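You operate a simulated robot arm through the tools that you are given. There is no shell and no other tool. Be economical: measure what you need, move in short steps, check, and stop when the job is done.

You are at the controls of a simulated robot arm. One attempt, no reset.

Task
Put things in order on the top of the sauce table. At the end: the blue nozzle from the top of the sauce table stands on top of the blue ice pack; the silver shaker (marked "SESAME") from the top of the sauce table stands where the yellow bottle stood; the yellow bottle from the top of the sauce table stands where the white card stood; the white card from the top of the sauce table stands on top of the brown carton; whatever was shut is shut again. Leave all else as you found it, and nothing knocked over.

The check looks at the end state, three seconds after you hand in, the way a careful person would. Anything else that was tipped, shoved, dropped, spilled or broken makes it a failure.

Robot
A 6-joint arm with a two-finger parallel gripper, fixed in place. Base frame: the origin is at the foot of the arm, x ahead of it, y to its left, z up; the work surface is at about z = 860. Units: mm, rad, N and s.
With the tool pointing down near the work surface it reaches from about 240 to 640 mm from the base axis. Its first joint turns from -1.152 to 1.152 rad. Payload 2.7 kg.
The tool frame sits at the grasp point between the pads (the TCP): z along the fingers, y along the line on which they close. The tips reach 23 mm beyond it. The gripper opens to 94 mm. The fingers are 38 mm wide and 10 mm thick; the gripper's body (54 by 96 mm) begins 39 mm behind the TCP.
Orientation is that of the tool frame in the base frame, as a unit quaternion [w, x, y, z]. With the fingers straight down and closing along the base's y, the tool's x points along the base's -x, its y along +y and its z along -z.

Tools
- The arm moves only by the tool jog_arm. Its argument "increments" is a list of rows, each an object (a shift or turn left out is 0, a gripper value left out holds the last) with "travel": the shift along the tool's x, y, z in units of 20 mm (1.0 is 20 mm), a list of three; "dr": the turn, a rotation vector about the tool's x, y, z in units of 4 degrees (1.0 is 4 degrees), a list of three; "grip": the finger opening in mm, from 0 to 94. In form: [{"travel": [dx, dy, dz], "dr": [ax, ay, az], "grip": grip}, ...]. A call has 1 to 10 rows; each row shifts and turns the commanded pose from where the row before left it, along the tool's axes as they then stand. A call with a number of a shift or a turn outside -1 to 1 is refused whole. Rows are played at 5 a second. More than 50 mm and 0.15 rad between two rows, or a gripper value outside its range, and nothing of the call is played. A pose out of reach is approached as far as the arm can. The call stops where the force on the tool passes 40 N (or 10 N more than at its start, if that is more) or the arm is blocked; 0.2 s more then pass. Each finger travels about 45 mm/s and halts on what it meets, pressing with about 21 N; the grip force reading is that of the motor and also rises with nothing between the fingers. The clock runs only during rows and for 0.2 s after the last one: add rows that do not move to give the fingers time. The reply holds the time, the measured pose of the TCP, the force on the tool along the base axes, the opening and the grip force, in the units named above and with some noise, with the torque about the TCP (base axes, N m) and any sound that the robot's microphone picked up.
- Cameras (640 x 400 px; columns grow to the right, rows downward): "scene" is fixed at [84.9, -437.4, 1413.8]; the picture's right is [0.68, -0.73, 0.00], its down [-0.36, -0.34, -0.87] and it looks along [0.63, 0.59, -0.50] (base axes); focal length 356 px, centre (320, 200). "wrist" rides on the gripper at [86, 16, -74] in the tool frame; the picture's right is [-0.18, 0.98, 0.00], its down [-0.58, -0.11, -0.81] and it looks along [-0.79, -0.15, 0.59] (tool axes); focal length 243 px, centre (320, 200). There is no depth. A picture from a camera that has moved, and an enlarged one, comes with that camera's place and axes in the base frame and with its lens.
- snapshot(camera): a new picture of that camera. No time passes.
- zoom(camera, box): a new picture of the part [left, top, right, bottom] of that camera's present view, enlarged. No time passes.
- hand_in(): hands the job in; it is judged then, once.

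Work in short steps. Places have to be worked out from the pictures, the camera data and where the tool is seen: move nearer, look again, correct. Check each grasp and each placing, and mend what went wrong. You have 120 turns and 68 pictures in all, those below and enlarged ones among them. Open the gripper and draw the arm clear of the work before you hand the job in, unless the task says otherwise; then end with one line.

The tools are called after "Call:" as name(argument=value, ...) on one line, values as JSON. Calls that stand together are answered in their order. jog_arm: Moves the arm, as the interface text tells. Its arguments: {"type":"object","properties":{"increments":{"type":"array"}},"required":["increments"]} The other tools are called the same way: snapshot (camera) takes a picture; zoom (camera, box) takes an enlarged picture of a part of a camera's view; hand_in () hands the job in.

At the start:

```text
time: 0.0
eef_pos: [413.6, 91.3, 1208.8]
tcp_rot: [0.0, 0.0, 1.0, 0.0]
force: [-0.6, -0.1, 0.9]
torque: [0.0, 0.01, 0.01]
width: 94.3
finger_force: 0.1
```

scene: 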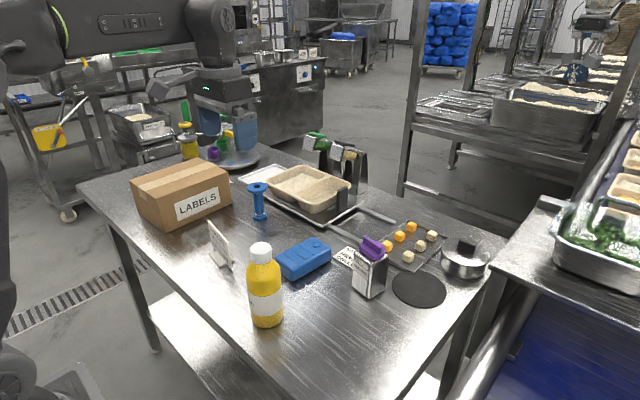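
wrist: 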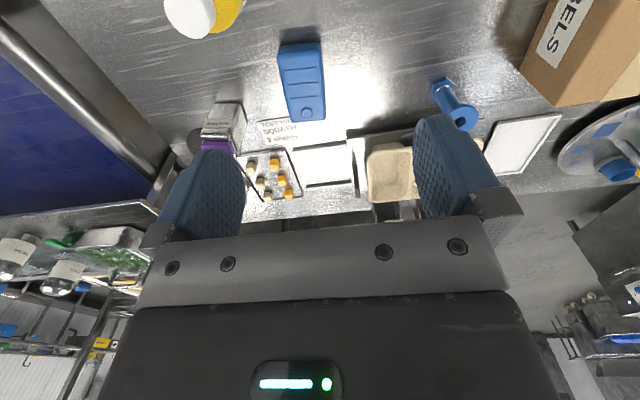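

I'll start by zooming on the parts of the table that matter, to get the shapes and footprints.

Call:
zoom(camera="scene", box=[190, 170, 350, 340])

Call:
zoom(camera="scene", box=[320, 200, 500, 320])

Call:
zoom(camera="scene", box=[120, 110, 360, 260])

```text
2.35 times, centred on (270, 255) of scene
camera zoom: at [84.9, -437.4, 1413.8], right [0.68, -0.73, 0.0], down [-0.36, -0.34, -0.87], along [0.63, 0.59, -0.5], focal length 837 px, centre (438, 71)
```

zoom: 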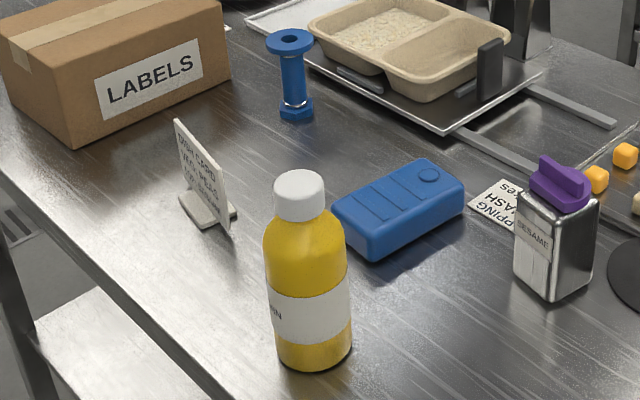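

```text
3.33 times, centred on (410, 260) of scene
camera zoom: at [84.9, -437.4, 1413.8], right [0.68, -0.73, 0.0], down [-0.36, -0.34, -0.87], along [0.63, 0.59, -0.5], focal length 1186 px, centre (20, 0)
```

zoom: 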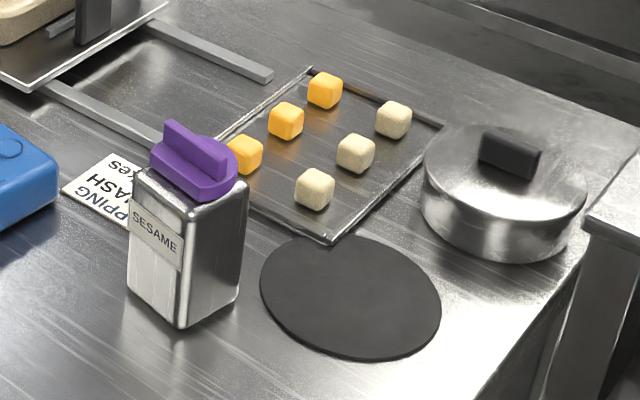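

```text
2.67 times, centred on (240, 185) of scene
camera zoom: at [84.9, -437.4, 1413.8], right [0.68, -0.73, 0.0], down [-0.36, -0.34, -0.87], along [0.63, 0.59, -0.5], focal length 949 px, centre (533, 240)
```

zoom: 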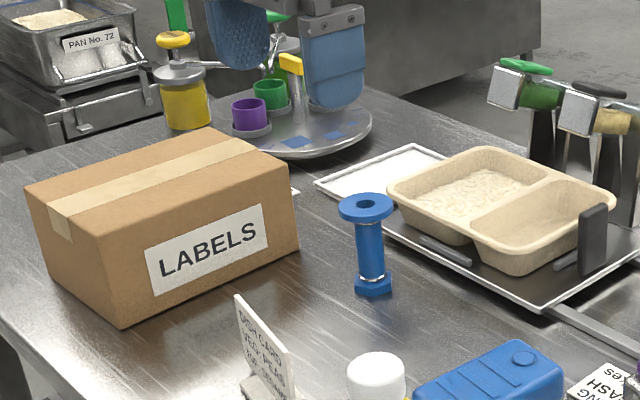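

The wrist view must be nearer the card, so I move back and a bit lower, well clear of everything (the bottle top is about z 1045).

Call:
jog_arm(increments=[{"travel": [1, 0.4, 0.4]}, {"travel": [1, 0.4, 0.4]}, {"travel": [1, 0.4, 0.4]}, {"travel": [1, 0.4, 0.4]}, {"travel": [1, 0.4, 0.4]}, {"travel": [1, 0.4, 0.4]}, {"travel": [0.65, 0.6, 0.6]}])

Call:
snapshot(camera="wrist")

```text
time: 1.6
eef_pos: [281.4, 150.9, 1150.4]
tcp_rot: [0.0, -0.001, 1.0, 0.0]
force: [0.5, -0.8, -0.2]
torque: [0.01, 0.0, -0.02]
width: 94.0
finger_force: 0.1
```

```text
62 pictures are left
camera wrist: at [194.2, 167.7, 1224.0], right [0.18, 0.98, 0.0], down [0.58, -0.11, 0.81], along [0.79, -0.15, -0.59], focal length 243 px, centre (320, 200)
```

wrist: 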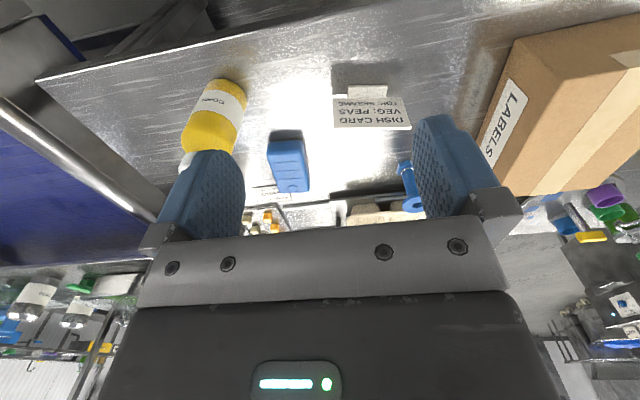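

The card faces the base, its foot on the near side. I zoom on it to measure plate and foot.

Call:
zoom(camera="wrist", box=[300, 70, 440, 150])

Call:
zoom(camera="scene", box=[190, 210, 250, 280])

```text
4.57 times, centred on (370, 110) of wrist
camera zoom: at [194.2, 167.7, 1224.0], right [0.18, 0.98, 0.0], down [0.58, -0.11, 0.81], along [0.79, -0.15, -0.59], focal length 1109 px, centre (91, 611)
```

zoom: 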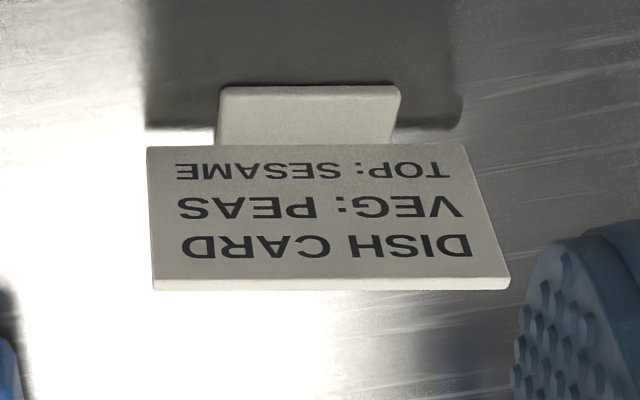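

```text
5.71 times, centred on (220, 245) of scene
camera zoom: at [84.9, -437.4, 1413.8], right [0.68, -0.73, 0.0], down [-0.36, -0.34, -0.87], along [0.63, 0.59, -0.5], focal length 2033 px, centre (891, -57)
```

zoom: 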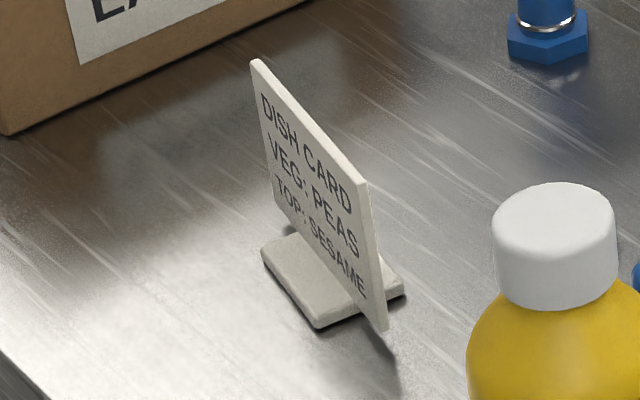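

The card's foot centre works out at about (415, 200), its plate running along 10° off base y, with its top at z≈947. I go above it and turn the tool +80° so the fingers close across the plate.

Call:
jog_arm(increments=[{"travel": [-0.96, 0.35, 0.29]}, {"travel": [-0.96, 0.35, 0.29]}, {"travel": [-0.96, 0.35, 0.29]}, {"travel": [-0.96, 0.35, 0.29]}, {"travel": [-0.96, 0.35, 0.29]}, {"travel": [-0.96, 0.35, 0.29]}, {"travel": [-0.96, 0.35, 0.29]}, {"dr": [0, 0, -1]}, {"dr": [0, 0, -1]}, {"dr": [0, 0, -1]}])

Call:
jog_arm(increments=[{"dr": [0, 0, -1]}, {"dr": [0, 0, -1]}, {"dr": [0, 0, -1]}, {"dr": [0, 0, -1]}, {"dr": [0, 0, -1]}, {"dr": [0, 0, -1]}, {"dr": [0, 0, -1]}, {"dr": [0, 0, -1]}, {"dr": [0, 0, -1]}, {"dr": [0, 0, -1]}])

Call:
jog_arm(increments=[{"dr": [0, 0, -1]}, {"dr": [0, 0, -1]}, {"dr": [0, 0, -1]}, {"dr": [0, 0, -1]}, {"dr": [0, 0, -1]}, {"dr": [0, 0, -1]}, {"dr": [0, 0, -1], "grip": 60}, {"grip": 60}])

Call:
snapshot(camera="wrist")

```text
time: 3.8
eef_pos: [414.6, 201.1, 1108.9]
tcp_rot: [-0.001, -0.105, 0.994, 0.0]
force: [-0.2, 0.3, -0.5]
torque: [0.02, -0.01, -0.02]
width: 94.1
finger_force: 0.1
```

```text
time: 6.0
eef_pos: [415.6, 200.1, 1110.5]
tcp_rot: [0.001, -0.438, 0.899, 0.0]
force: [0.6, -0.3, -1.0]
torque: [0.0, 0.01, 0.01]
width: 93.9
finger_force: 0.0
```

```text
time: 7.8
eef_pos: [414.5, 200.6, 1108.9]
tcp_rot: [0.0, -0.644, 0.765, -0.001]
force: [-0.5, -0.1, 0.1]
torque: [-0.01, 0.02, -0.01]
width: 60.4
finger_force: 0.1
```

```text
59 pictures are left
camera wrist: at [384.4, 118.4, 1183.2], right [-0.94, 0.35, 0.0], down [0.21, 0.55, 0.81], along [0.28, 0.76, -0.59], focal length 243 px, centre (320, 200)
```

wrist: 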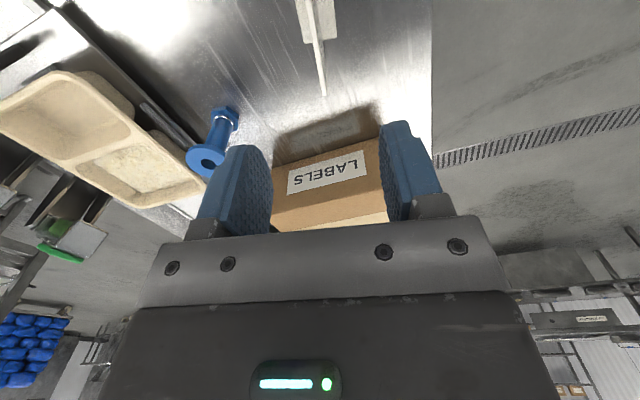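

The plate sits about 3 mm ahead of the tool's centre at y=200 and runs square to the fingers. I correct and go down to z≈922.

Call:
jog_arm(increments=[{"travel": [0, -0.15, 0.93]}, {"travel": [0, 0, 0.93]}, {"travel": [0, 0, 0.93]}, {"travel": [0, 0, 0.93]}, {"travel": [0, 0, 0.93]}, {"travel": [0, 0, 0.93]}, {"travel": [0, 0, 0.93]}, {"travel": [0, 0, 0.93]}])

Call:
zoom(camera="scene", box=[160, 150, 300, 280])

Call:
snapshot(camera="wrist")

```text
time: 9.6
eef_pos: [417.2, 200.2, 960.9]
tcp_rot: [0.0, -0.643, 0.766, 0.0]
force: [0.5, 0.4, -0.1]
torque: [-0.01, -0.01, -0.01]
width: 59.7
finger_force: 0.1
```

```text
3.08 times, centred on (230, 215) of scene
camera zoom: at [84.9, -437.4, 1413.8], right [0.68, -0.73, 0.0], down [-0.36, -0.34, -0.87], along [0.63, 0.59, -0.5], focal length 1095 px, centre (597, 154)
```

zoom: 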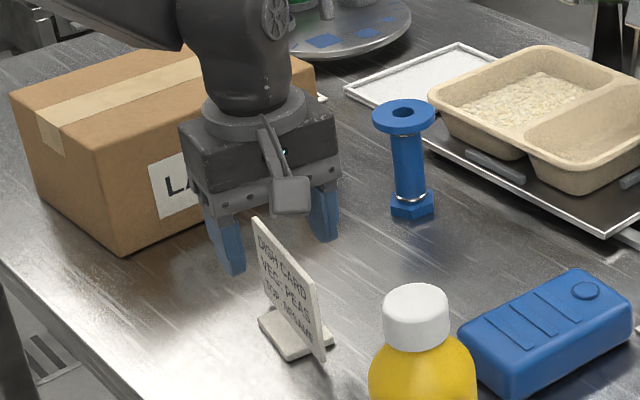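

```text
57 pictures are left
camera wrist: at [387.1, 118.3, 1034.3], right [-0.94, 0.35, 0.0], down [0.21, 0.55, 0.81], along [0.28, 0.75, -0.59], focal length 243 px, centre (320, 200)
```

wrist: 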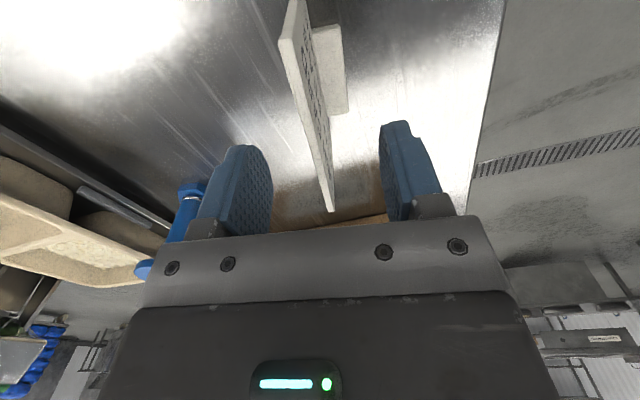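

The plate passes midway between the fingers (centre about (416, 196)). I lower to z≈922 and close.

Call:
jog_arm(increments=[{"travel": [0.2, 0, 1]}, {"travel": [0, 0, 0.95]}, {"grip": 0}, {"grip": 0}, {"grip": 0}, {"grip": 0}, {"grip": 0}, {"grip": 0}])

Call:
snapshot(camera="wrist")

```text
time: 11.4
eef_pos: [417.6, 197.2, 922.4]
tcp_rot: [-0.001, -0.642, 0.766, 0.0]
force: [-0.4, 0.0, 0.1]
torque: [-0.01, -0.01, 0.02]
width: 4.3
finger_force: 20.8
```

```text
56 pictures are left
camera wrist: at [386.9, 114.3, 994.9], right [-0.94, 0.35, 0.0], down [0.21, 0.55, 0.81], along [0.28, 0.75, -0.59], focal length 243 px, centre (320, 200)
```

wrist: 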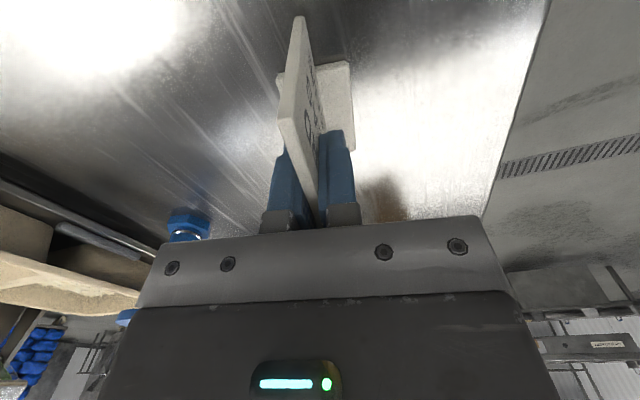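

The card is held (4.3 mm thick); its foot centre measures (416, 197), which I keep as the bottle's target. I lift straight up.

Call:
jog_arm(increments=[{"travel": [0, 0, -0.5]}, {"travel": [0, 0, -1]}, {"travel": [0, 0, -1]}, {"travel": [0, 0, -1]}, {"travel": [0, 0, -1]}, {"travel": [0, 0, -1]}, {"travel": [0, 0, -1]}, {"travel": [0, 0, -1]}])

Call:
snapshot(camera="scene")

```text
time: 13.2
eef_pos: [417.2, 196.2, 1072.2]
tcp_rot: [0.0, -0.642, 0.766, 0.0]
force: [0.4, 0.4, -0.2]
torque: [-0.04, 0.0, -0.02]
width: 4.4
finger_force: 20.9
```

```text
55 pictures are left
```

scene: 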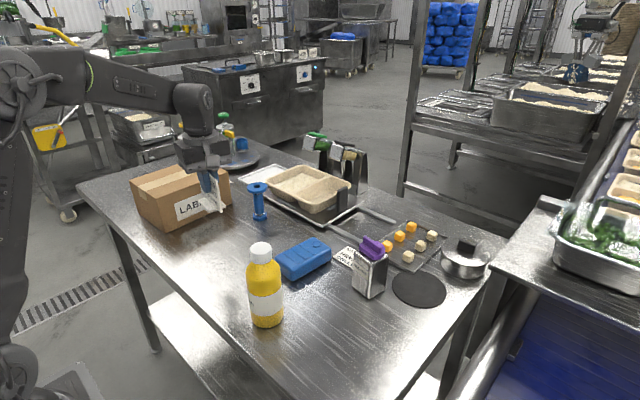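

The card hangs clear. I carry it over the carton towards (425, 455).

Call:
jog_arm(increments=[{"travel": [-1, 0.14, 0]}, {"travel": [-1, 0.14, 0]}, {"travel": [-1, 0.14, 0]}, {"travel": [-1, 0.14, 0]}, {"travel": [-1, 0.14, 0]}, {"travel": [-1, 0.14, 0]}, {"travel": [-1, 0.14, 0]}, {"travel": [-1, 0.14, 0]}, {"travel": [-1, 0.14, 0]}, {"travel": [-1, 0.14, 0]}])

Call:
jog_arm(increments=[{"travel": [-1, 0.14, 0]}, {"travel": [-1, 0.14, 0]}, {"travel": [-0.8, 0.14, 0]}, {}])

Call:
snapshot(camera="wrist")

Call:
zoom(camera="scene", box=[100, 100, 300, 240])

```text
time: 15.4
eef_pos: [423.8, 397.2, 1073.1]
tcp_rot: [0.0, -0.643, 0.766, 0.0]
force: [-1.0, 0.2, -0.1]
torque: [-0.04, 0.03, 0.01]
width: 4.6
finger_force: 20.7
```

```text
time: 16.4
eef_pos: [421.3, 448.7, 1069.2]
tcp_rot: [0.0, -0.643, 0.766, 0.0]
force: [0.5, -0.7, -0.5]
torque: [-0.01, 0.01, 0.03]
width: 4.5
finger_force: 21.1
out of reach, approached as far as the arm can: row 3
```

```text
54 pictures are left
camera wrist: at [389.9, 366.8, 1142.6], right [-0.94, 0.35, 0.0], down [0.21, 0.55, 0.81], along [0.28, 0.75, -0.59], focal length 243 px, centre (320, 200)
```

wrist: 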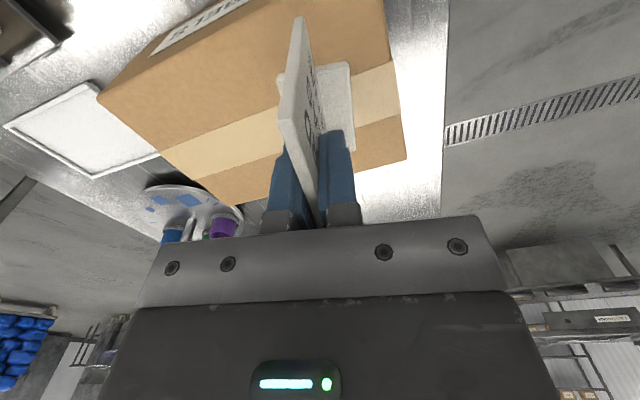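

```text
2.86 times, centred on (200, 170) of scene
camera zoom: at [84.9, -437.4, 1413.8], right [0.68, -0.73, 0.0], down [-0.36, -0.34, -0.87], along [0.63, 0.59, -0.5], focal length 1016 px, centre (663, 286)
```

zoom: 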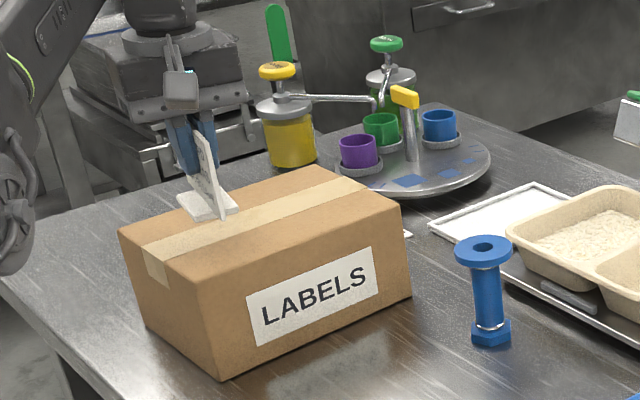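

The card is over the carton with the foot well inside its edges (x 369…, y 395–570). I come back a few mm from the reach limit and lower in small steps.

Call:
jog_arm(increments=[{"travel": [0.4, 0, 0]}, {"travel": [0, 0, 0.8]}, {"travel": [0, 0, 0.8]}, {"travel": [0, 0, 0.4]}, {}])

Call:
zoom(camera="scene", box=[120, 120, 240, 220])

```text
time: 17.6
eef_pos: [421.0, 440.6, 1029.9]
tcp_rot: [0.002, -0.642, 0.766, 0.0]
force: [-0.3, -0.3, 8.4]
torque: [-0.12, 0.08, -0.01]
width: 4.4
finger_force: 21.0
```

```text
4.00 times, centred on (180, 170) of scene
camera zoom: at [84.7, -437.5, 1413.7], right [0.68, -0.73, 0.0], down [-0.36, -0.34, -0.87], along [0.63, 0.59, -0.5], focal length 1423 px, centre (880, 320)
```

zoom: 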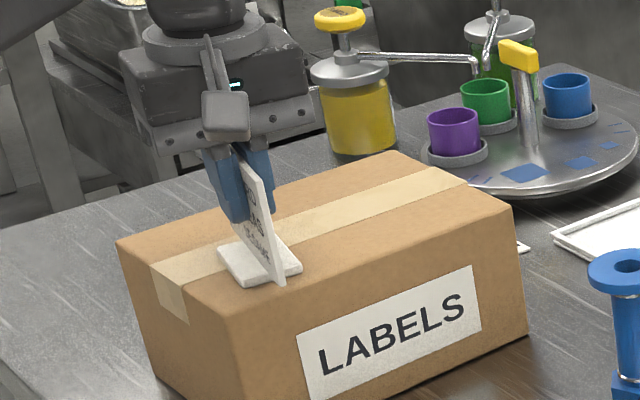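

Contact at z≈1030 (8 N). The foot rests on the carton, so I open the fingers gently and look.

Call:
jog_arm(increments=[{"travel": [0, 0, -0.03]}, {"grip": 15}, {"grip": 30}, {"grip": 40}, {}])

Call:
jog_arm(increments=[{"travel": [0, 0, -0.5]}, {"travel": [0, 0, -1]}, {"travel": [0, 0, -1]}, {"travel": [0, 0, -1]}, {"travel": [0, 0, -1]}, {}])

Call:
zoom(camera="scene", box=[100, 100, 260, 220])

```text
time: 18.8
eef_pos: [420.4, 440.8, 1030.3]
tcp_rot: [0.0, -0.643, 0.766, 0.0]
force: [-0.2, 0.3, 0.2]
torque: [0.0, -0.01, -0.03]
width: 40.0
finger_force: 0.1
```

```text
time: 20.2
eef_pos: [413.3, 432.3, 1115.6]
tcp_rot: [0.001, -0.643, 0.766, 0.001]
force: [0.1, -0.3, -0.1]
torque: [-0.04, 0.02, -0.01]
width: 40.0
finger_force: 0.1
out of reach, approached as far as the arm can: row 4, 5
```

```text
3.33 times, centred on (180, 160) of scene
camera zoom: at [84.9, -437.4, 1413.8], right [0.68, -0.73, 0.0], down [-0.36, -0.34, -0.87], along [0.63, 0.59, -0.5], focal length 1186 px, centre (787, 333)
```

zoom: 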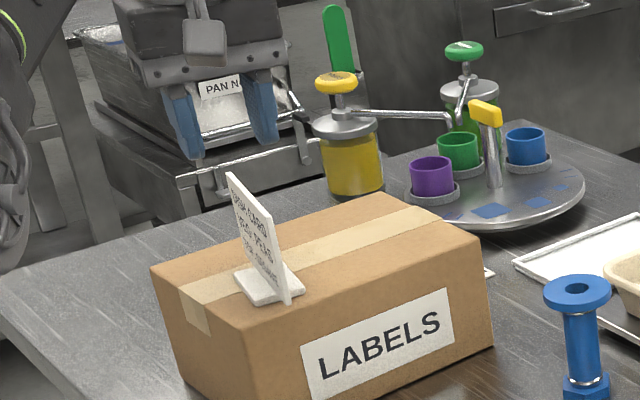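

The card stands on the carton upright. Next the yellow bottle: I travel back high to a spot above it.

Call:
jog_arm(increments=[{"travel": [1, -0.08, 0]}, {"travel": [1, -0.08, 0]}, {"travel": [1, -0.08, 0]}, {"travel": [1, -0.08, 0]}, {"travel": [1, -0.08, 0]}, {"travel": [1, -0.08, -0.1]}, {"travel": [1, -0.08, -0.1]}, {"travel": [1, -0.08, -0.1]}, {"travel": [1, -0.08, -0.1]}, {"travel": [1, -0.08, -0.1]}])

Call:
jog_arm(increments=[{"travel": [1, -0.08, -0.1]}, {"travel": [1, -0.08, -0.1]}, {"travel": [1, -0.08, -0.1]}, {"travel": [1, -0.08, -0.1]}, {"travel": [1, -0.08, -0.1]}, {"travel": [1, -0.08, -0.1]}, {"travel": [1, -0.08, 0]}, {"travel": [1, -0.08, 0]}, {"travel": [1, -0.08, 0]}, {"travel": [1, -0.08, 0]}])

Call:
jog_arm(increments=[{"travel": [1, -0.08, 0]}, {"travel": [1, -0.08, 0]}, {"travel": [0.75, -0.08, 0], "grip": 70}, {}, {}])

Call:
snapshot(camera="wrist")

```text
time: 22.4
eef_pos: [394.7, 232.9, 1125.0]
tcp_rot: [0.0, -0.642, 0.767, 0.001]
force: [-0.6, -0.2, -0.4]
torque: [-0.05, -0.02, -0.03]
width: 40.0
finger_force: 0.0
```

```text
time: 24.6
eef_pos: [374.9, 33.8, 1138.2]
tcp_rot: [0.0, -0.643, 0.766, 0.0]
force: [-0.5, -0.2, -0.6]
torque: [-0.04, 0.0, 0.01]
width: 40.1
finger_force: 0.1
```

```text
time: 25.8
eef_pos: [371.0, -22.6, 1139.3]
tcp_rot: [0.001, -0.643, 0.766, 0.0]
force: [0.0, -0.2, 0.7]
torque: [0.05, 0.04, 0.0]
width: 69.6
finger_force: 0.0
```

```text
50 pictures are left
camera wrist: at [339.9, -104.6, 1211.6], right [-0.94, 0.35, 0.0], down [0.21, 0.55, 0.81], along [0.28, 0.75, -0.59], focal length 243 px, centre (320, 200)
```

wrist: 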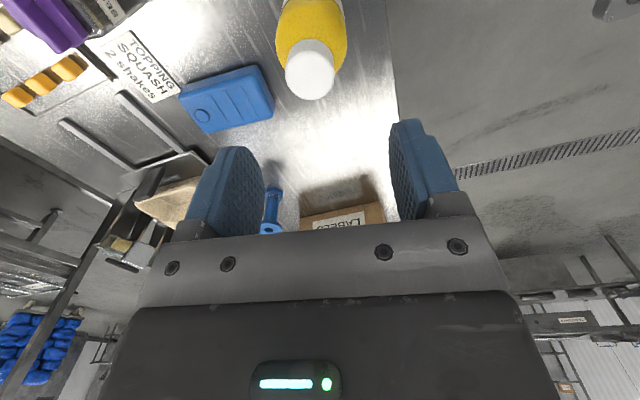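

The cap top is at about (376, -27), matching the scene estimate. I correct and descend part way, then check.

Call:
jog_arm(increments=[{"travel": [0.17, -0.2, 0.8]}, {"travel": [0, 0, 0.8]}, {"travel": [0, 0, 0.8]}, {"travel": [0, 0, 0.8]}, {"travel": [0, 0, 0.8]}, {}])

Call:
snapshot(camera="wrist")

Call:
zoom(camera="scene", box=[180, 180, 340, 340])

```text
time: 27.2
eef_pos: [373.6, -25.5, 1058.8]
tcp_rot: [0.0, -0.643, 0.766, -0.001]
force: [0.1, 0.8, 0.5]
torque: [-0.02, -0.02, 0.0]
width: 69.8
finger_force: 0.1
```

```text
49 pictures are left
camera wrist: at [342.6, -107.9, 1131.8], right [-0.94, 0.35, 0.0], down [0.21, 0.55, 0.81], along [0.28, 0.75, -0.59], focal length 243 px, centre (320, 200)
```

wrist: 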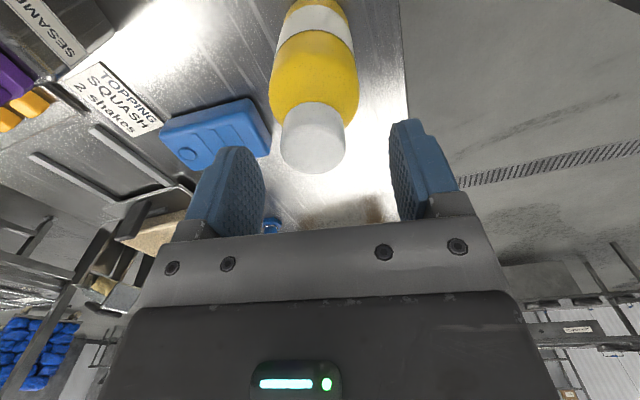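

```text
2.50 times, centred on (260, 260) of scene
camera zoom: at [84.9, -437.4, 1413.8], right [0.68, -0.73, 0.0], down [-0.36, -0.34, -0.87], along [0.63, 0.59, -0.5], focal length 890 px, centre (470, 50)
```

zoom: 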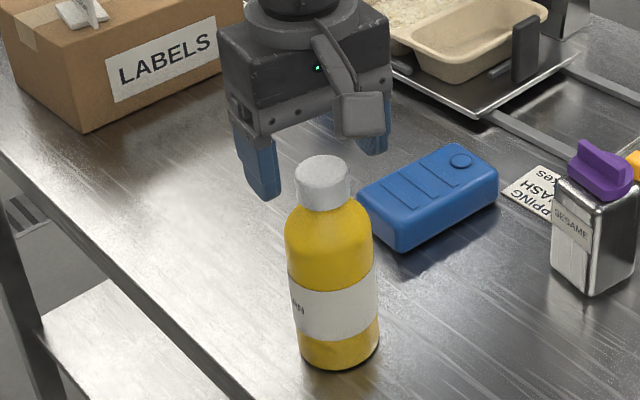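

The cap's top is at z≈1030, so I go down to z≈1016 with a wider opening and close on the cap.

Call:
jog_arm(increments=[{"travel": [0, -0.05, 0], "grip": 80}, {"travel": [0, 0, 0.8]}, {"travel": [0, 0, 0.8]}, {"travel": [0, 0, 0.55]}, {"grip": 20}, {"grip": 20}, {"grip": 20}, {"grip": 20}, {"grip": 20}, {"grip": 20}])

Call:
snapshot(camera="wrist")

```text
time: 29.4
eef_pos: [375.7, -26.4, 1014.3]
tcp_rot: [0.001, -0.643, 0.766, 0.0]
force: [4.3, 0.5, 14.5]
torque: [0.18, -0.28, -0.05]
width: 49.1
finger_force: 21.4
```

```text
47 pictures are left
camera wrist: at [344.0, -108.2, 1088.3], right [-0.94, 0.35, 0.0], down [0.21, 0.55, 0.81], along [0.29, 0.75, -0.59], focal length 243 px, centre (320, 200)
```

wrist: 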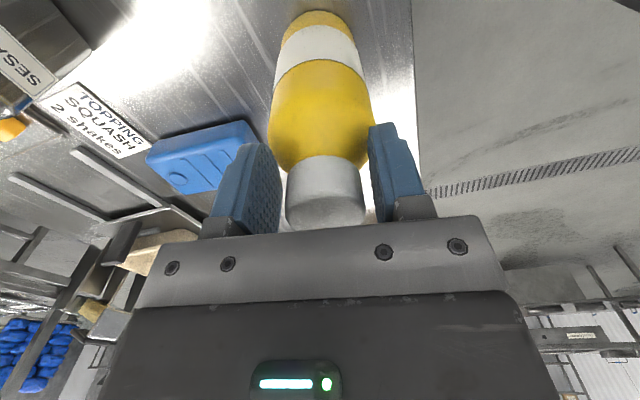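

The fingertips met the sloping shoulder (49 mm) rather than the cap. I open, rise 11 mm and close again.

Call:
jog_arm(increments=[{"grip": 70}, {"grip": 70}, {"travel": [0, 0, -0.55]}, {"grip": 20}, {"grip": 20}, {"grip": 20}, {"grip": 20}, {"grip": 20}, {"grip": 20}, {"grip": 20}])

Call:
snapshot(camera="wrist")

```text
time: 31.6
eef_pos: [374.2, -25.6, 1025.2]
tcp_rot: [-0.001, -0.642, 0.766, 0.0]
force: [-1.0, 0.6, 1.1]
torque: [0.02, 0.14, 0.01]
width: 37.4
finger_force: 21.5
```

```text
46 pictures are left
camera wrist: at [343.5, -108.0, 1099.1], right [-0.94, 0.35, 0.0], down [0.21, 0.55, 0.81], along [0.28, 0.75, -0.59], focal length 243 px, centre (320, 200)
```

wrist: 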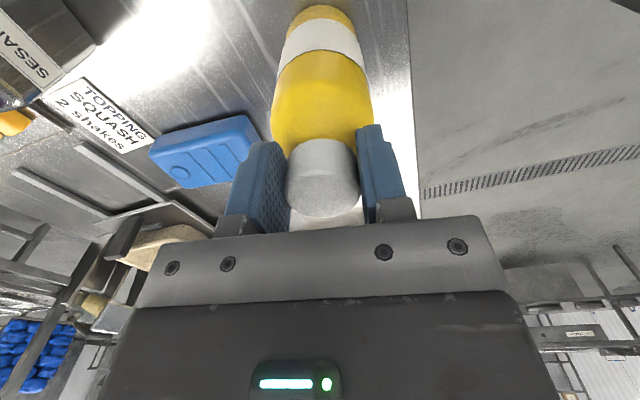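

Now it holds the cap's cylinder (37.4 mm). I lift a little and check that the bottle comes along.

Call:
jog_arm(increments=[{"travel": [0, 0, -0.3]}, {"travel": [0, 0, -0.5]}, {"travel": [0, 0, -0.7]}, {}])

Call:
zoom(camera="scene", box=[180, 180, 340, 340])

```text
time: 32.6
eef_pos: [374.3, -26.9, 1056.5]
tcp_rot: [0.0, -0.643, 0.766, 0.0]
force: [0.5, 0.2, -4.1]
torque: [-0.06, 0.05, -0.01]
width: 37.4
finger_force: 21.1
```

```text
2.50 times, centred on (260, 260) of scene
camera zoom: at [84.9, -437.4, 1413.8], right [0.68, -0.73, 0.0], down [-0.36, -0.34, -0.87], along [0.63, 0.59, -0.5], focal length 890 px, centre (470, 50)
```

zoom: 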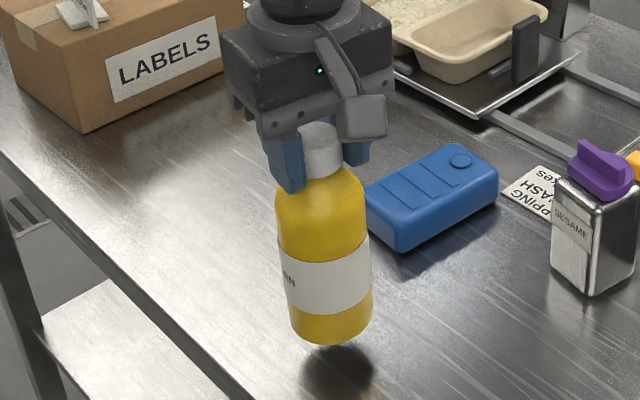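

The bottle hangs upright and free. I carry it to the card's former place (416, 197).

Call:
jog_arm(increments=[{"travel": [-0.6, 0, 0]}, {"travel": [-1, 0, 0]}, {"travel": [-1, 0, 0]}, {"travel": [-1, 0, 0]}, {"travel": [-1, 0, 0]}, {"travel": [-1, 0, 0]}, {"travel": [-1, 0, 0]}, {"travel": [-1, 0, 0]}, {"travel": [-1, 0, 0]}, {"travel": [-1, -0.08, 0]}])

Call:
jog_arm(increments=[{"travel": [-1, -0.08, 0]}, {"travel": [-0.8, 0, 0]}, {}])

```text
time: 34.8
eef_pos: [409.2, 161.8, 1055.0]
tcp_rot: [0.0, -0.643, 0.766, 0.0]
force: [-0.2, -0.6, -3.1]
torque: [-0.07, -0.02, 0.01]
width: 37.2
finger_force: 21.3
```

```text
time: 35.6
eef_pos: [417.1, 198.3, 1055.2]
tcp_rot: [-0.001, -0.643, 0.766, 0.0]
force: [0.1, -0.1, -3.2]
torque: [-0.03, 0.0, 0.01]
width: 37.4
finger_force: 21.3
```

Positioned within about 1 mm. I lower to just above the table and then in small steps to contact.

Call:
jog_arm(increments=[{"travel": [0.03, 0.04, 0.6]}, {"travel": [0, 0, 0.6]}, {"travel": [0, 0, 0.2]}, {"travel": [0, 0, 0.08]}, {}])

Call:
zoom(camera="scene", box=[160, 150, 320, 310])

```text
time: 36.8
eef_pos: [416.4, 197.3, 1026.5]
tcp_rot: [-0.001, -0.643, 0.766, 0.0]
force: [-0.6, 0.1, -4.4]
torque: [-0.03, 0.01, 0.01]
width: 37.4
finger_force: 21.0
```

```text
2.50 times, centred on (240, 230) of scene
camera zoom: at [84.9, -437.4, 1413.8], right [0.68, -0.73, 0.0], down [-0.36, -0.34, -0.87], along [0.63, 0.59, -0.5], focal length 890 px, centre (520, 125)
```

zoom: 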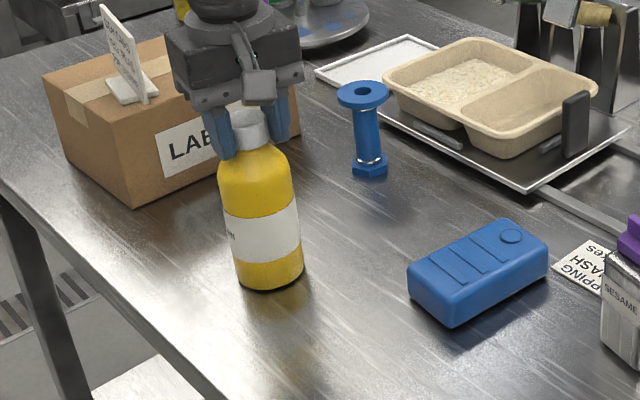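

Almost down; I take two more 1 mm steps to feel the table.

Call:
jog_arm(increments=[{"travel": [0, 0, 0.05]}, {"travel": [0, 0, 0.05]}, {}])

```text
time: 37.6
eef_pos: [416.4, 197.1, 1026.3]
tcp_rot: [0.001, -0.643, 0.766, 0.0]
force: [-4.3, -2.6, 12.5]
torque: [-0.13, 0.37, 0.06]
width: 37.4
finger_force: 21.4
```

Contact (12 N). I relieve it by 1 mm, release and rise.

Call:
jog_arm(increments=[{"travel": [0, 0, -0.06]}, {"grip": 50}, {"grip": 64}, {"grip": 64}, {}, {"travel": [0, 0, -0.7]}, {"travel": [0, 0, -1]}, {"travel": [0, 0, -1]}, {"travel": [0, 0, -1]}, {"travel": [0, 0, -1]}])

Call:
zoom(camera="scene", box=[100, 100, 420, 320])

```text
time: 39.8
eef_pos: [415.4, 198.1, 1121.4]
tcp_rot: [0.001, -0.643, 0.766, 0.0]
force: [0.2, -0.1, -0.3]
torque: [-0.03, 0.01, -0.03]
width: 64.2
finger_force: 0.2
```

```text
1.82 times, centred on (260, 210) of scene
camera zoom: at [84.9, -437.4, 1413.8], right [0.68, -0.73, 0.0], down [-0.36, -0.34, -0.87], along [0.63, 0.59, -0.5], focal length 647 px, centre (429, 182)
```

zoom: 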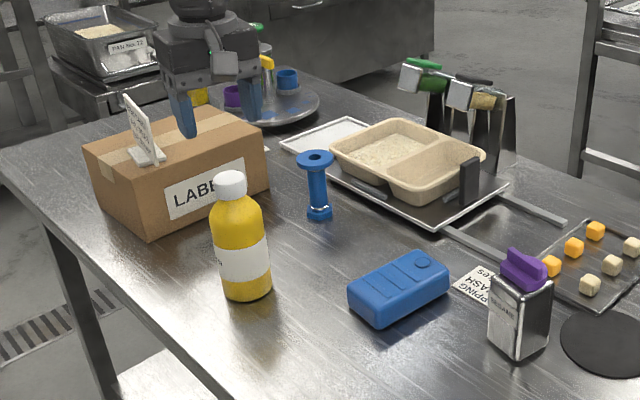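

The bottle stands on the card's spot. The shaker is a ~50 mm square at about (578, -122), turned 10° like the tool, lid top z≈986. I fly over there.

Call:
jog_arm(increments=[{"travel": [0.957, -0.72, 0]}, {"travel": [0.957, -0.72, 0]}, {"travel": [0.957, -0.72, 0]}, {"travel": [0.957, -0.72, 0.1]}, {"travel": [0.957, -0.72, 0.2]}, {"travel": [0.957, -0.72, 0.2]}, {"travel": [0.957, -0.72, 0.2]}, {"travel": [0.957, -0.72, 0.2]}, {"travel": [0.957, -0.72, 0.2]}, {"travel": [0.957, -0.72, 0.2]}])

Call:
jog_arm(increments=[{"travel": [0.957, -0.72, 0.2]}, {"travel": [0.957, -0.72, 0.2]}, {"travel": [0.957, -0.72, 0.2]}, {"travel": [0.957, -0.72, 0.2], "grip": 84}, {"travel": [0.957, -0.72, 0.2], "grip": 84}, {}])

Call:
snapshot(camera="wrist")

```text
time: 42.0
eef_pos: [525.8, -16.7, 1093.6]
tcp_rot: [0.0, -0.643, 0.766, 0.0]
force: [0.7, -1.1, 0.0]
torque: [0.0, -0.01, 0.01]
width: 64.2
finger_force: 0.1
```

```text
time: 43.4
eef_pos: [579.5, -123.8, 1073.7]
tcp_rot: [-0.001, -0.643, 0.766, 0.0]
force: [0.5, -0.8, -1.2]
torque: [0.02, -0.01, -0.01]
width: 83.9
finger_force: 0.0
```

```text
42 pictures are left
camera wrist: at [548.9, -204.6, 1146.3], right [-0.94, 0.35, 0.0], down [0.21, 0.55, 0.81], along [0.28, 0.75, -0.59], focal length 243 px, centre (320, 200)
```

wrist: 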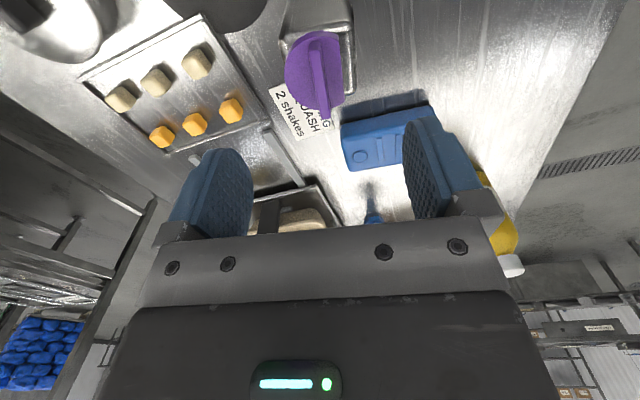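

The shaker is near between the fingers; I zoom in for its corners.

Call:
zoom(camera="wrist", box=[250, 0, 390, 140])

```text
2.86 times, centred on (320, 70) of wrist
camera zoom: at [548.9, -204.6, 1146.3], right [-0.94, 0.35, 0.0], down [0.21, 0.55, 0.81], along [0.28, 0.75, -0.59], focal length 693 px, centre (320, 571)
```

zoom: 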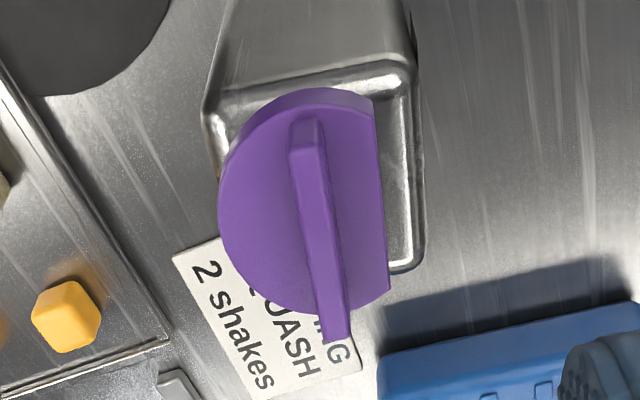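

The body centre is (580, -119) with the tool square to it. I shift 4 mm and descend around the lid.

Call:
jog_arm(increments=[{"travel": [-0.22, 0, 0.7]}, {"travel": [0, 0, 0.8]}, {"travel": [0, 0, 0.8]}, {"travel": [0, 0, 0.8]}, {"travel": [0, 0, 0.8]}, {}])

Call:
snapshot(camera="wrist")

Call:
zoom(camera="scene", box=[300, 150, 460, 310])

```text
time: 44.8
eef_pos: [579.9, -118.1, 993.2]
tcp_rot: [0.0, -0.643, 0.766, 0.0]
force: [-0.3, 0.0, 0.4]
torque: [-0.02, 0.0, 0.0]
width: 83.9
finger_force: 0.1
```

```text
40 pictures are left
camera wrist: at [549.1, -200.0, 1068.2], right [-0.94, 0.35, 0.0], down [0.21, 0.55, 0.81], along [0.28, 0.75, -0.59], focal length 243 px, centre (320, 200)
```

wrist: 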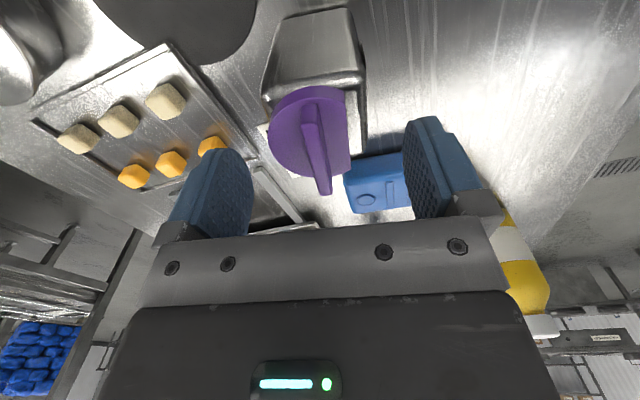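

```text
2.50 times, centred on (380, 230) of scene
camera zoom: at [84.9, -437.4, 1413.8], right [0.68, -0.73, 0.0], down [-0.36, -0.34, -0.87], along [0.63, 0.59, -0.5], focal length 890 px, centre (170, 125)
```

zoom: 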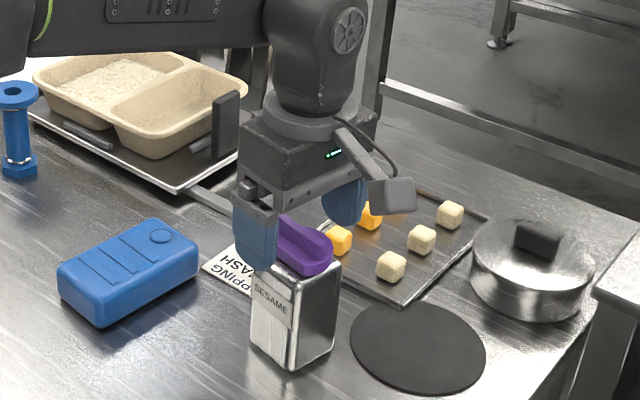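

Alignment looks right. I descend slowly to z≈954 and close on the metal body.

Call:
jog_arm(increments=[{"travel": [0, 0, 0.6]}, {"travel": [0, 0, 0.6]}, {"travel": [0, 0, 0.4]}, {"travel": [0, 0, 0.35]}, {"grip": 35}, {"grip": 35}, {"grip": 35}, {"grip": 35}, {"grip": 35}])

Call:
snapshot(camera="wrist")

```text
time: 46.8
eef_pos: [580.5, -119.4, 955.1]
tcp_rot: [-0.001, -0.643, 0.766, 0.0]
force: [0.9, -0.5, -0.4]
torque: [-0.04, -0.04, 0.02]
width: 55.5
finger_force: 20.7
```

```text
38 pictures are left
camera wrist: at [549.3, -199.9, 1030.0], right [-0.94, 0.35, 0.0], down [0.21, 0.55, 0.81], along [0.28, 0.75, -0.59], focal length 243 px, centre (320, 200)
```

wrist: 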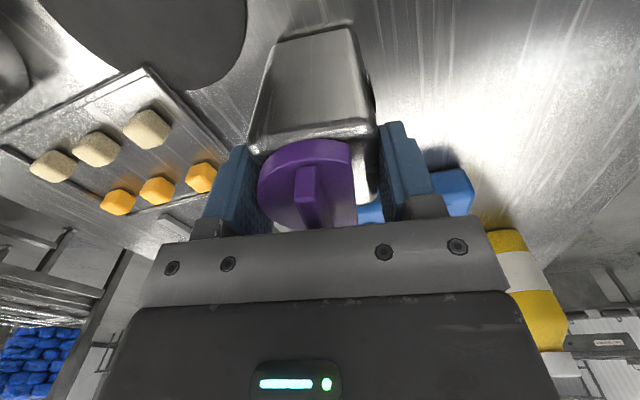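

Held at 55.5 mm width. I lift 36 mm and check.

Call:
jog_arm(increments=[{"travel": [0, 0, -0.3]}, {"travel": [0, 0, -0.5]}, {"travel": [0, 0, -1]}, {}])

Call:
zoom(camera="scene", box=[300, 150, 460, 310])

```text
time: 47.8
eef_pos: [581.3, -117.2, 993.5]
tcp_rot: [-0.001, -0.642, 0.766, 0.0]
force: [-0.3, 0.3, -3.0]
torque: [0.0, 0.01, -0.05]
width: 55.9
finger_force: 20.7
```

```text
2.50 times, centred on (380, 230) of scene
camera zoom: at [84.9, -437.4, 1413.8], right [0.68, -0.73, 0.0], down [-0.36, -0.34, -0.87], along [0.63, 0.59, -0.5], focal length 890 px, centre (170, 125)
```

zoom: 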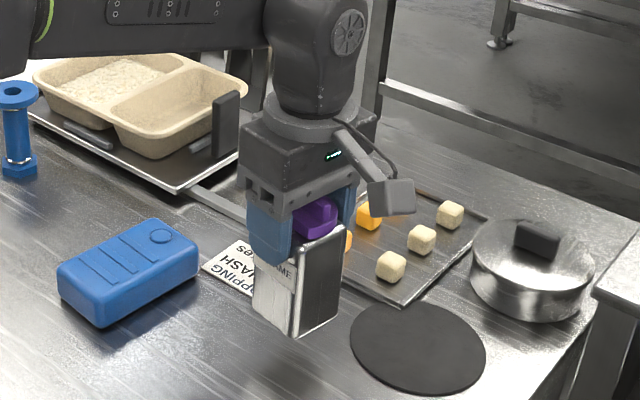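

The shaker hangs straight. I carry it to the bottle's old place (374.5, -26).

Call:
jog_arm(increments=[{"travel": [-0.249, 0.995, 0]}, {"travel": [-0.249, 0.995, 0]}, {"travel": [-0.249, 0.995, 0]}, {"travel": [-0.249, 0.995, 0]}, {"travel": [-0.249, 0.995, 0]}, {"travel": [-0.249, 0.995, 0]}, {"travel": [-0.249, 0.995, 0]}, {"travel": [-0.249, 0.995, 0]}, {"travel": [-0.249, 0.995, 0]}, {"travel": [-0.249, 0.995, 0]}])

Call:
jog_arm(increments=[{"travel": [-0.249, 0.995, 0]}, {}, {}])

```text
time: 50.0
eef_pos: [393.6, -33.3, 992.9]
tcp_rot: [-0.001, -0.642, 0.766, 0.0]
force: [-0.7, -0.1, -2.4]
torque: [0.01, 0.01, 0.05]
width: 55.9
finger_force: 20.7
```

```text
time: 50.8
eef_pos: [373.7, -26.1, 991.4]
tcp_rot: [0.0, -0.643, 0.766, 0.0]
force: [0.1, -0.2, -1.7]
torque: [0.03, 0.03, 0.0]
width: 55.6
finger_force: 20.9
```

On target. I lower 34 mm, then in 1 mm steps to contact.

Call:
jog_arm(increments=[{"travel": [0, 0, 0.7]}, {"travel": [0, 0, 0.7]}, {"travel": [0, 0, 0.3]}, {"travel": [0, 0, 0.06]}, {}])

Call:
jog_arm(increments=[{"travel": [0, 0, 0.05]}, {}])

```text
time: 52.0
eef_pos: [374.5, -25.3, 956.6]
tcp_rot: [0.001, -0.643, 0.766, -0.001]
force: [0.4, -0.5, -2.0]
torque: [0.01, -0.01, 0.0]
width: 55.8
finger_force: 20.5
```

```text
time: 52.6
eef_pos: [373.9, -25.7, 956.6]
tcp_rot: [0.0, -0.643, 0.766, 0.0]
force: [0.2, 0.0, 0.1]
torque: [0.01, 0.06, -0.04]
width: 55.6
finger_force: 21.0
```

The weight has just come off the tool, so the base touches. I release and rise.

Call:
jog_arm(increments=[{"grip": 70}, {"grip": 84}, {"grip": 84}, {}, {"travel": [0, 0, -0.7]}, {"travel": [0, 0, -1]}, {"travel": [0, 0, -1]}, {"travel": [0, 0, -1]}, {"travel": [0, 0, -1]}, {"travel": [0, 0, -1]}])

Call:
snapshot(camera="scene")

```text
time: 54.8
eef_pos: [373.6, -26.4, 1070.4]
tcp_rot: [-0.001, -0.643, 0.766, 0.0]
force: [0.3, -0.7, -0.2]
torque: [0.01, 0.01, 0.01]
width: 83.9
finger_force: 0.1
```

```text
36 pictures are left
```

scene: 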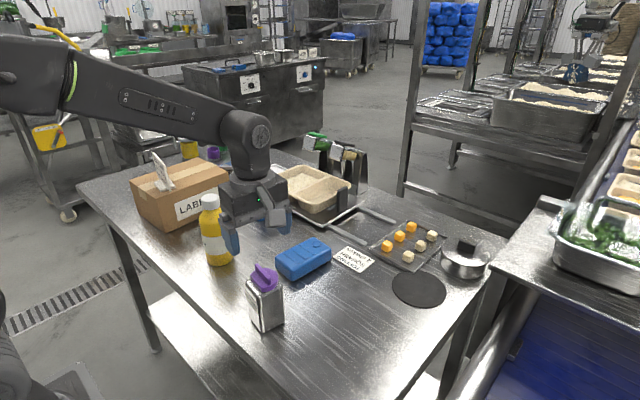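

The shaker stands in place. Last is the blue nozzle at about (592, 275), near the reach limit, so I will tilt the tool outward about the closing axis. First I fly to a spot before it at z≈1110.

Call:
jog_arm(increments=[{"travel": [0, 0, -1]}, {"travel": [0, 0, -1]}, {"travel": [-1, -0.35, 0]}, {"travel": [-1, -0.35, 0]}, {"travel": [-1, -0.35, 0]}, {"travel": [-1, -0.35, 0]}, {"travel": [-1, -0.35, 0]}, {"travel": [-1, -0.35, 0]}, {"travel": [-1, -0.35, 0]}, {"travel": [-1, -0.35, 0]}])

Call:
jog_arm(increments=[{"travel": [-1, -0.35, 0]}, {"travel": [-1, -0.35, 0]}, {"travel": [-1, -0.35, 0]}, {"travel": [-1, -0.35, 0]}, {"travel": [-1, -0.35, 0]}, {"dr": [0, 0, 1]}, {"dr": [0, 0, 1]}, {"dr": [0, 0, 1]}, {"dr": [0, 0, 1]}, {"dr": [0, 0, 1]}])

Call:
jog_arm(increments=[{"dr": [0, 0, 1]}, {"dr": [0, 0, 1]}, {"dr": [0, -1, 0]}, {"dr": [0, -1, 0]}, {"dr": [0, -1, 0]}, {"dr": [0, -1, 0]}, {"dr": [0, -1, 0]}, {}])

Call:
snapshot(camera="wrist")

Call:
snapshot(camera="scene")

```text
time: 57.0
eef_pos: [457.2, 122.1, 1109.1]
tcp_rot: [0.0, -0.643, 0.766, 0.0]
force: [-0.9, -0.1, 0.2]
torque: [0.02, 0.0, -0.01]
width: 83.8
finger_force: 0.1
```

```text
time: 59.2
eef_pos: [508.9, 213.3, 1111.1]
tcp_rot: [0.0, -0.499, 0.867, 0.001]
force: [0.4, 0.2, 0.5]
torque: [-0.01, 0.0, 0.0]
width: 84.0
finger_force: 0.1
```

```text
time: 61.0
eef_pos: [508.1, 214.7, 1109.9]
tcp_rot: [0.156, -0.432, 0.885, 0.077]
force: [0.1, 1.0, -0.5]
torque: [0.0, -0.01, 0.0]
width: 84.0
finger_force: 0.1
```

```text
35 pictures are left
camera wrist: at [430.7, 140.7, 1149.7], right [-0.67, 0.74, 0.06], down [0.25, 0.15, 0.96], along [0.7, 0.66, -0.28], focal length 243 px, centre (320, 200)
```

wrist: 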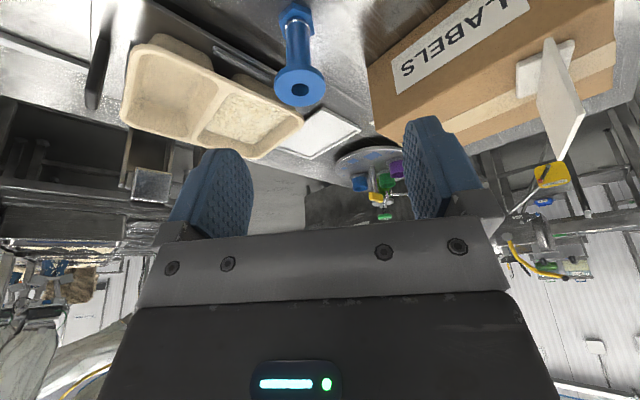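

```text
34 pictures are left
```

scene: 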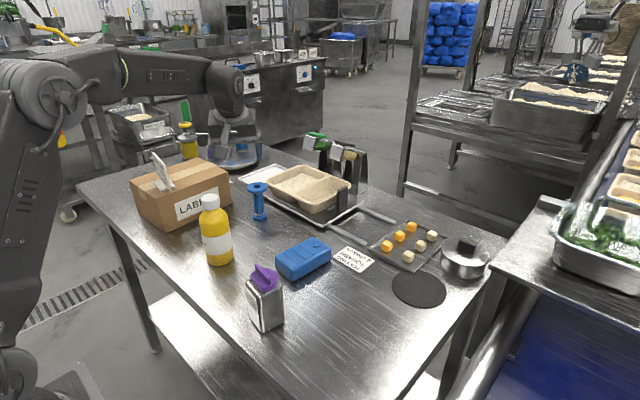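

The forearm clears the bottle amply. I place the nozzle's axis at about (590, 272), flange top z≈960; since the straight fingers would meet the flange first, I'll grip the flange rim. I move to 50 mm above the grasp.

Call:
jog_arm(increments=[{"travel": [-0.4, -0.205, 0.906]}, {"travel": [-0.4, -0.205, 0.906]}, {"travel": [-0.4, -0.205, 0.906]}, {"travel": [-0.4, -0.205, 0.906]}, {"travel": [-0.4, -0.205, 0.906]}, {"travel": [-0.4, -0.205, 0.906]}, {"travel": [-0.4, -0.205, 0.906]}, {}])

Call:
snapshot(camera="wrist")

Call:
zoom(camera="scene", box=[160, 100, 360, 260])

```text
time: 62.8
eef_pos: [590.2, 272.0, 1010.0]
tcp_rot: [0.155, -0.432, 0.885, 0.076]
force: [1.2, -0.2, 0.5]
torque: [-0.04, 0.0, 0.0]
width: 83.9
finger_force: 0.1
```

```text
33 pictures are left
camera wrist: at [512.8, 198.4, 1049.8], right [-0.67, 0.74, 0.06], down [0.25, 0.15, 0.96], along [0.7, 0.65, -0.28], focal length 243 px, centre (320, 200)
```

wrist: 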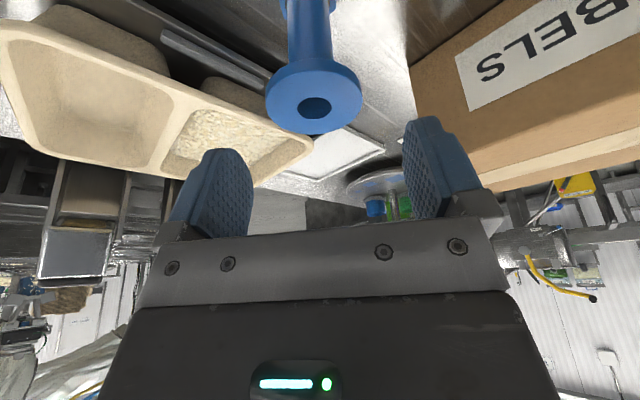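

```text
2.50 times, centred on (260, 180) of scene
camera zoom: at [84.9, -437.4, 1413.8], right [0.68, -0.73, 0.0], down [-0.36, -0.34, -0.87], along [0.63, 0.59, -0.5], focal length 890 px, centre (470, 250)
```

zoom: 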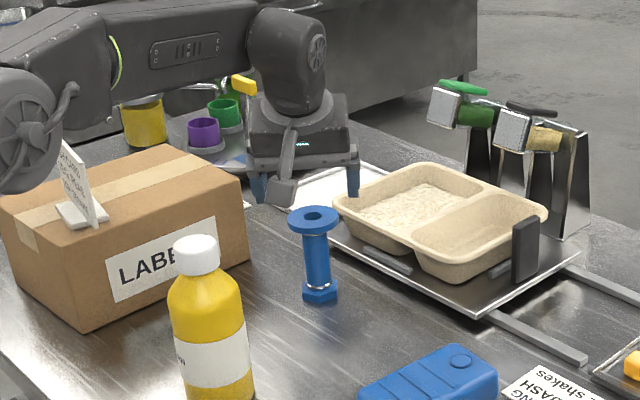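

Triangulating, the flange centre is (596, 274) with its top at z≈959 and about 55 mm wide. Before descending, I check the arm's distance from the card on the carton.

Call:
zoom(camera="scene", box=[80, 90, 240, 190])

```text
4.00 times, centred on (160, 140) of scene
camera zoom: at [84.9, -437.4, 1413.8], right [0.68, -0.73, 0.0], down [-0.36, -0.34, -0.87], along [0.63, 0.59, -0.5], focal length 1423 px, centre (960, 440)
```

zoom: 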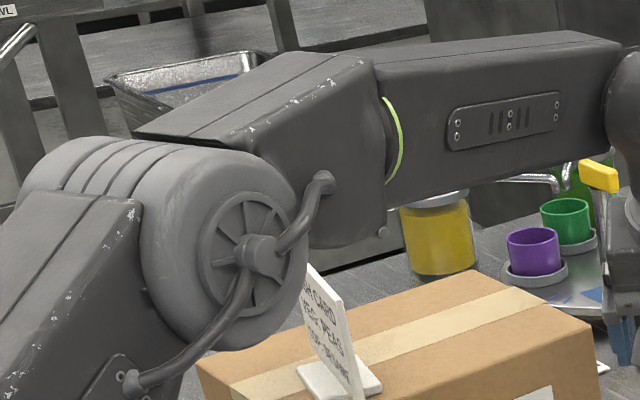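

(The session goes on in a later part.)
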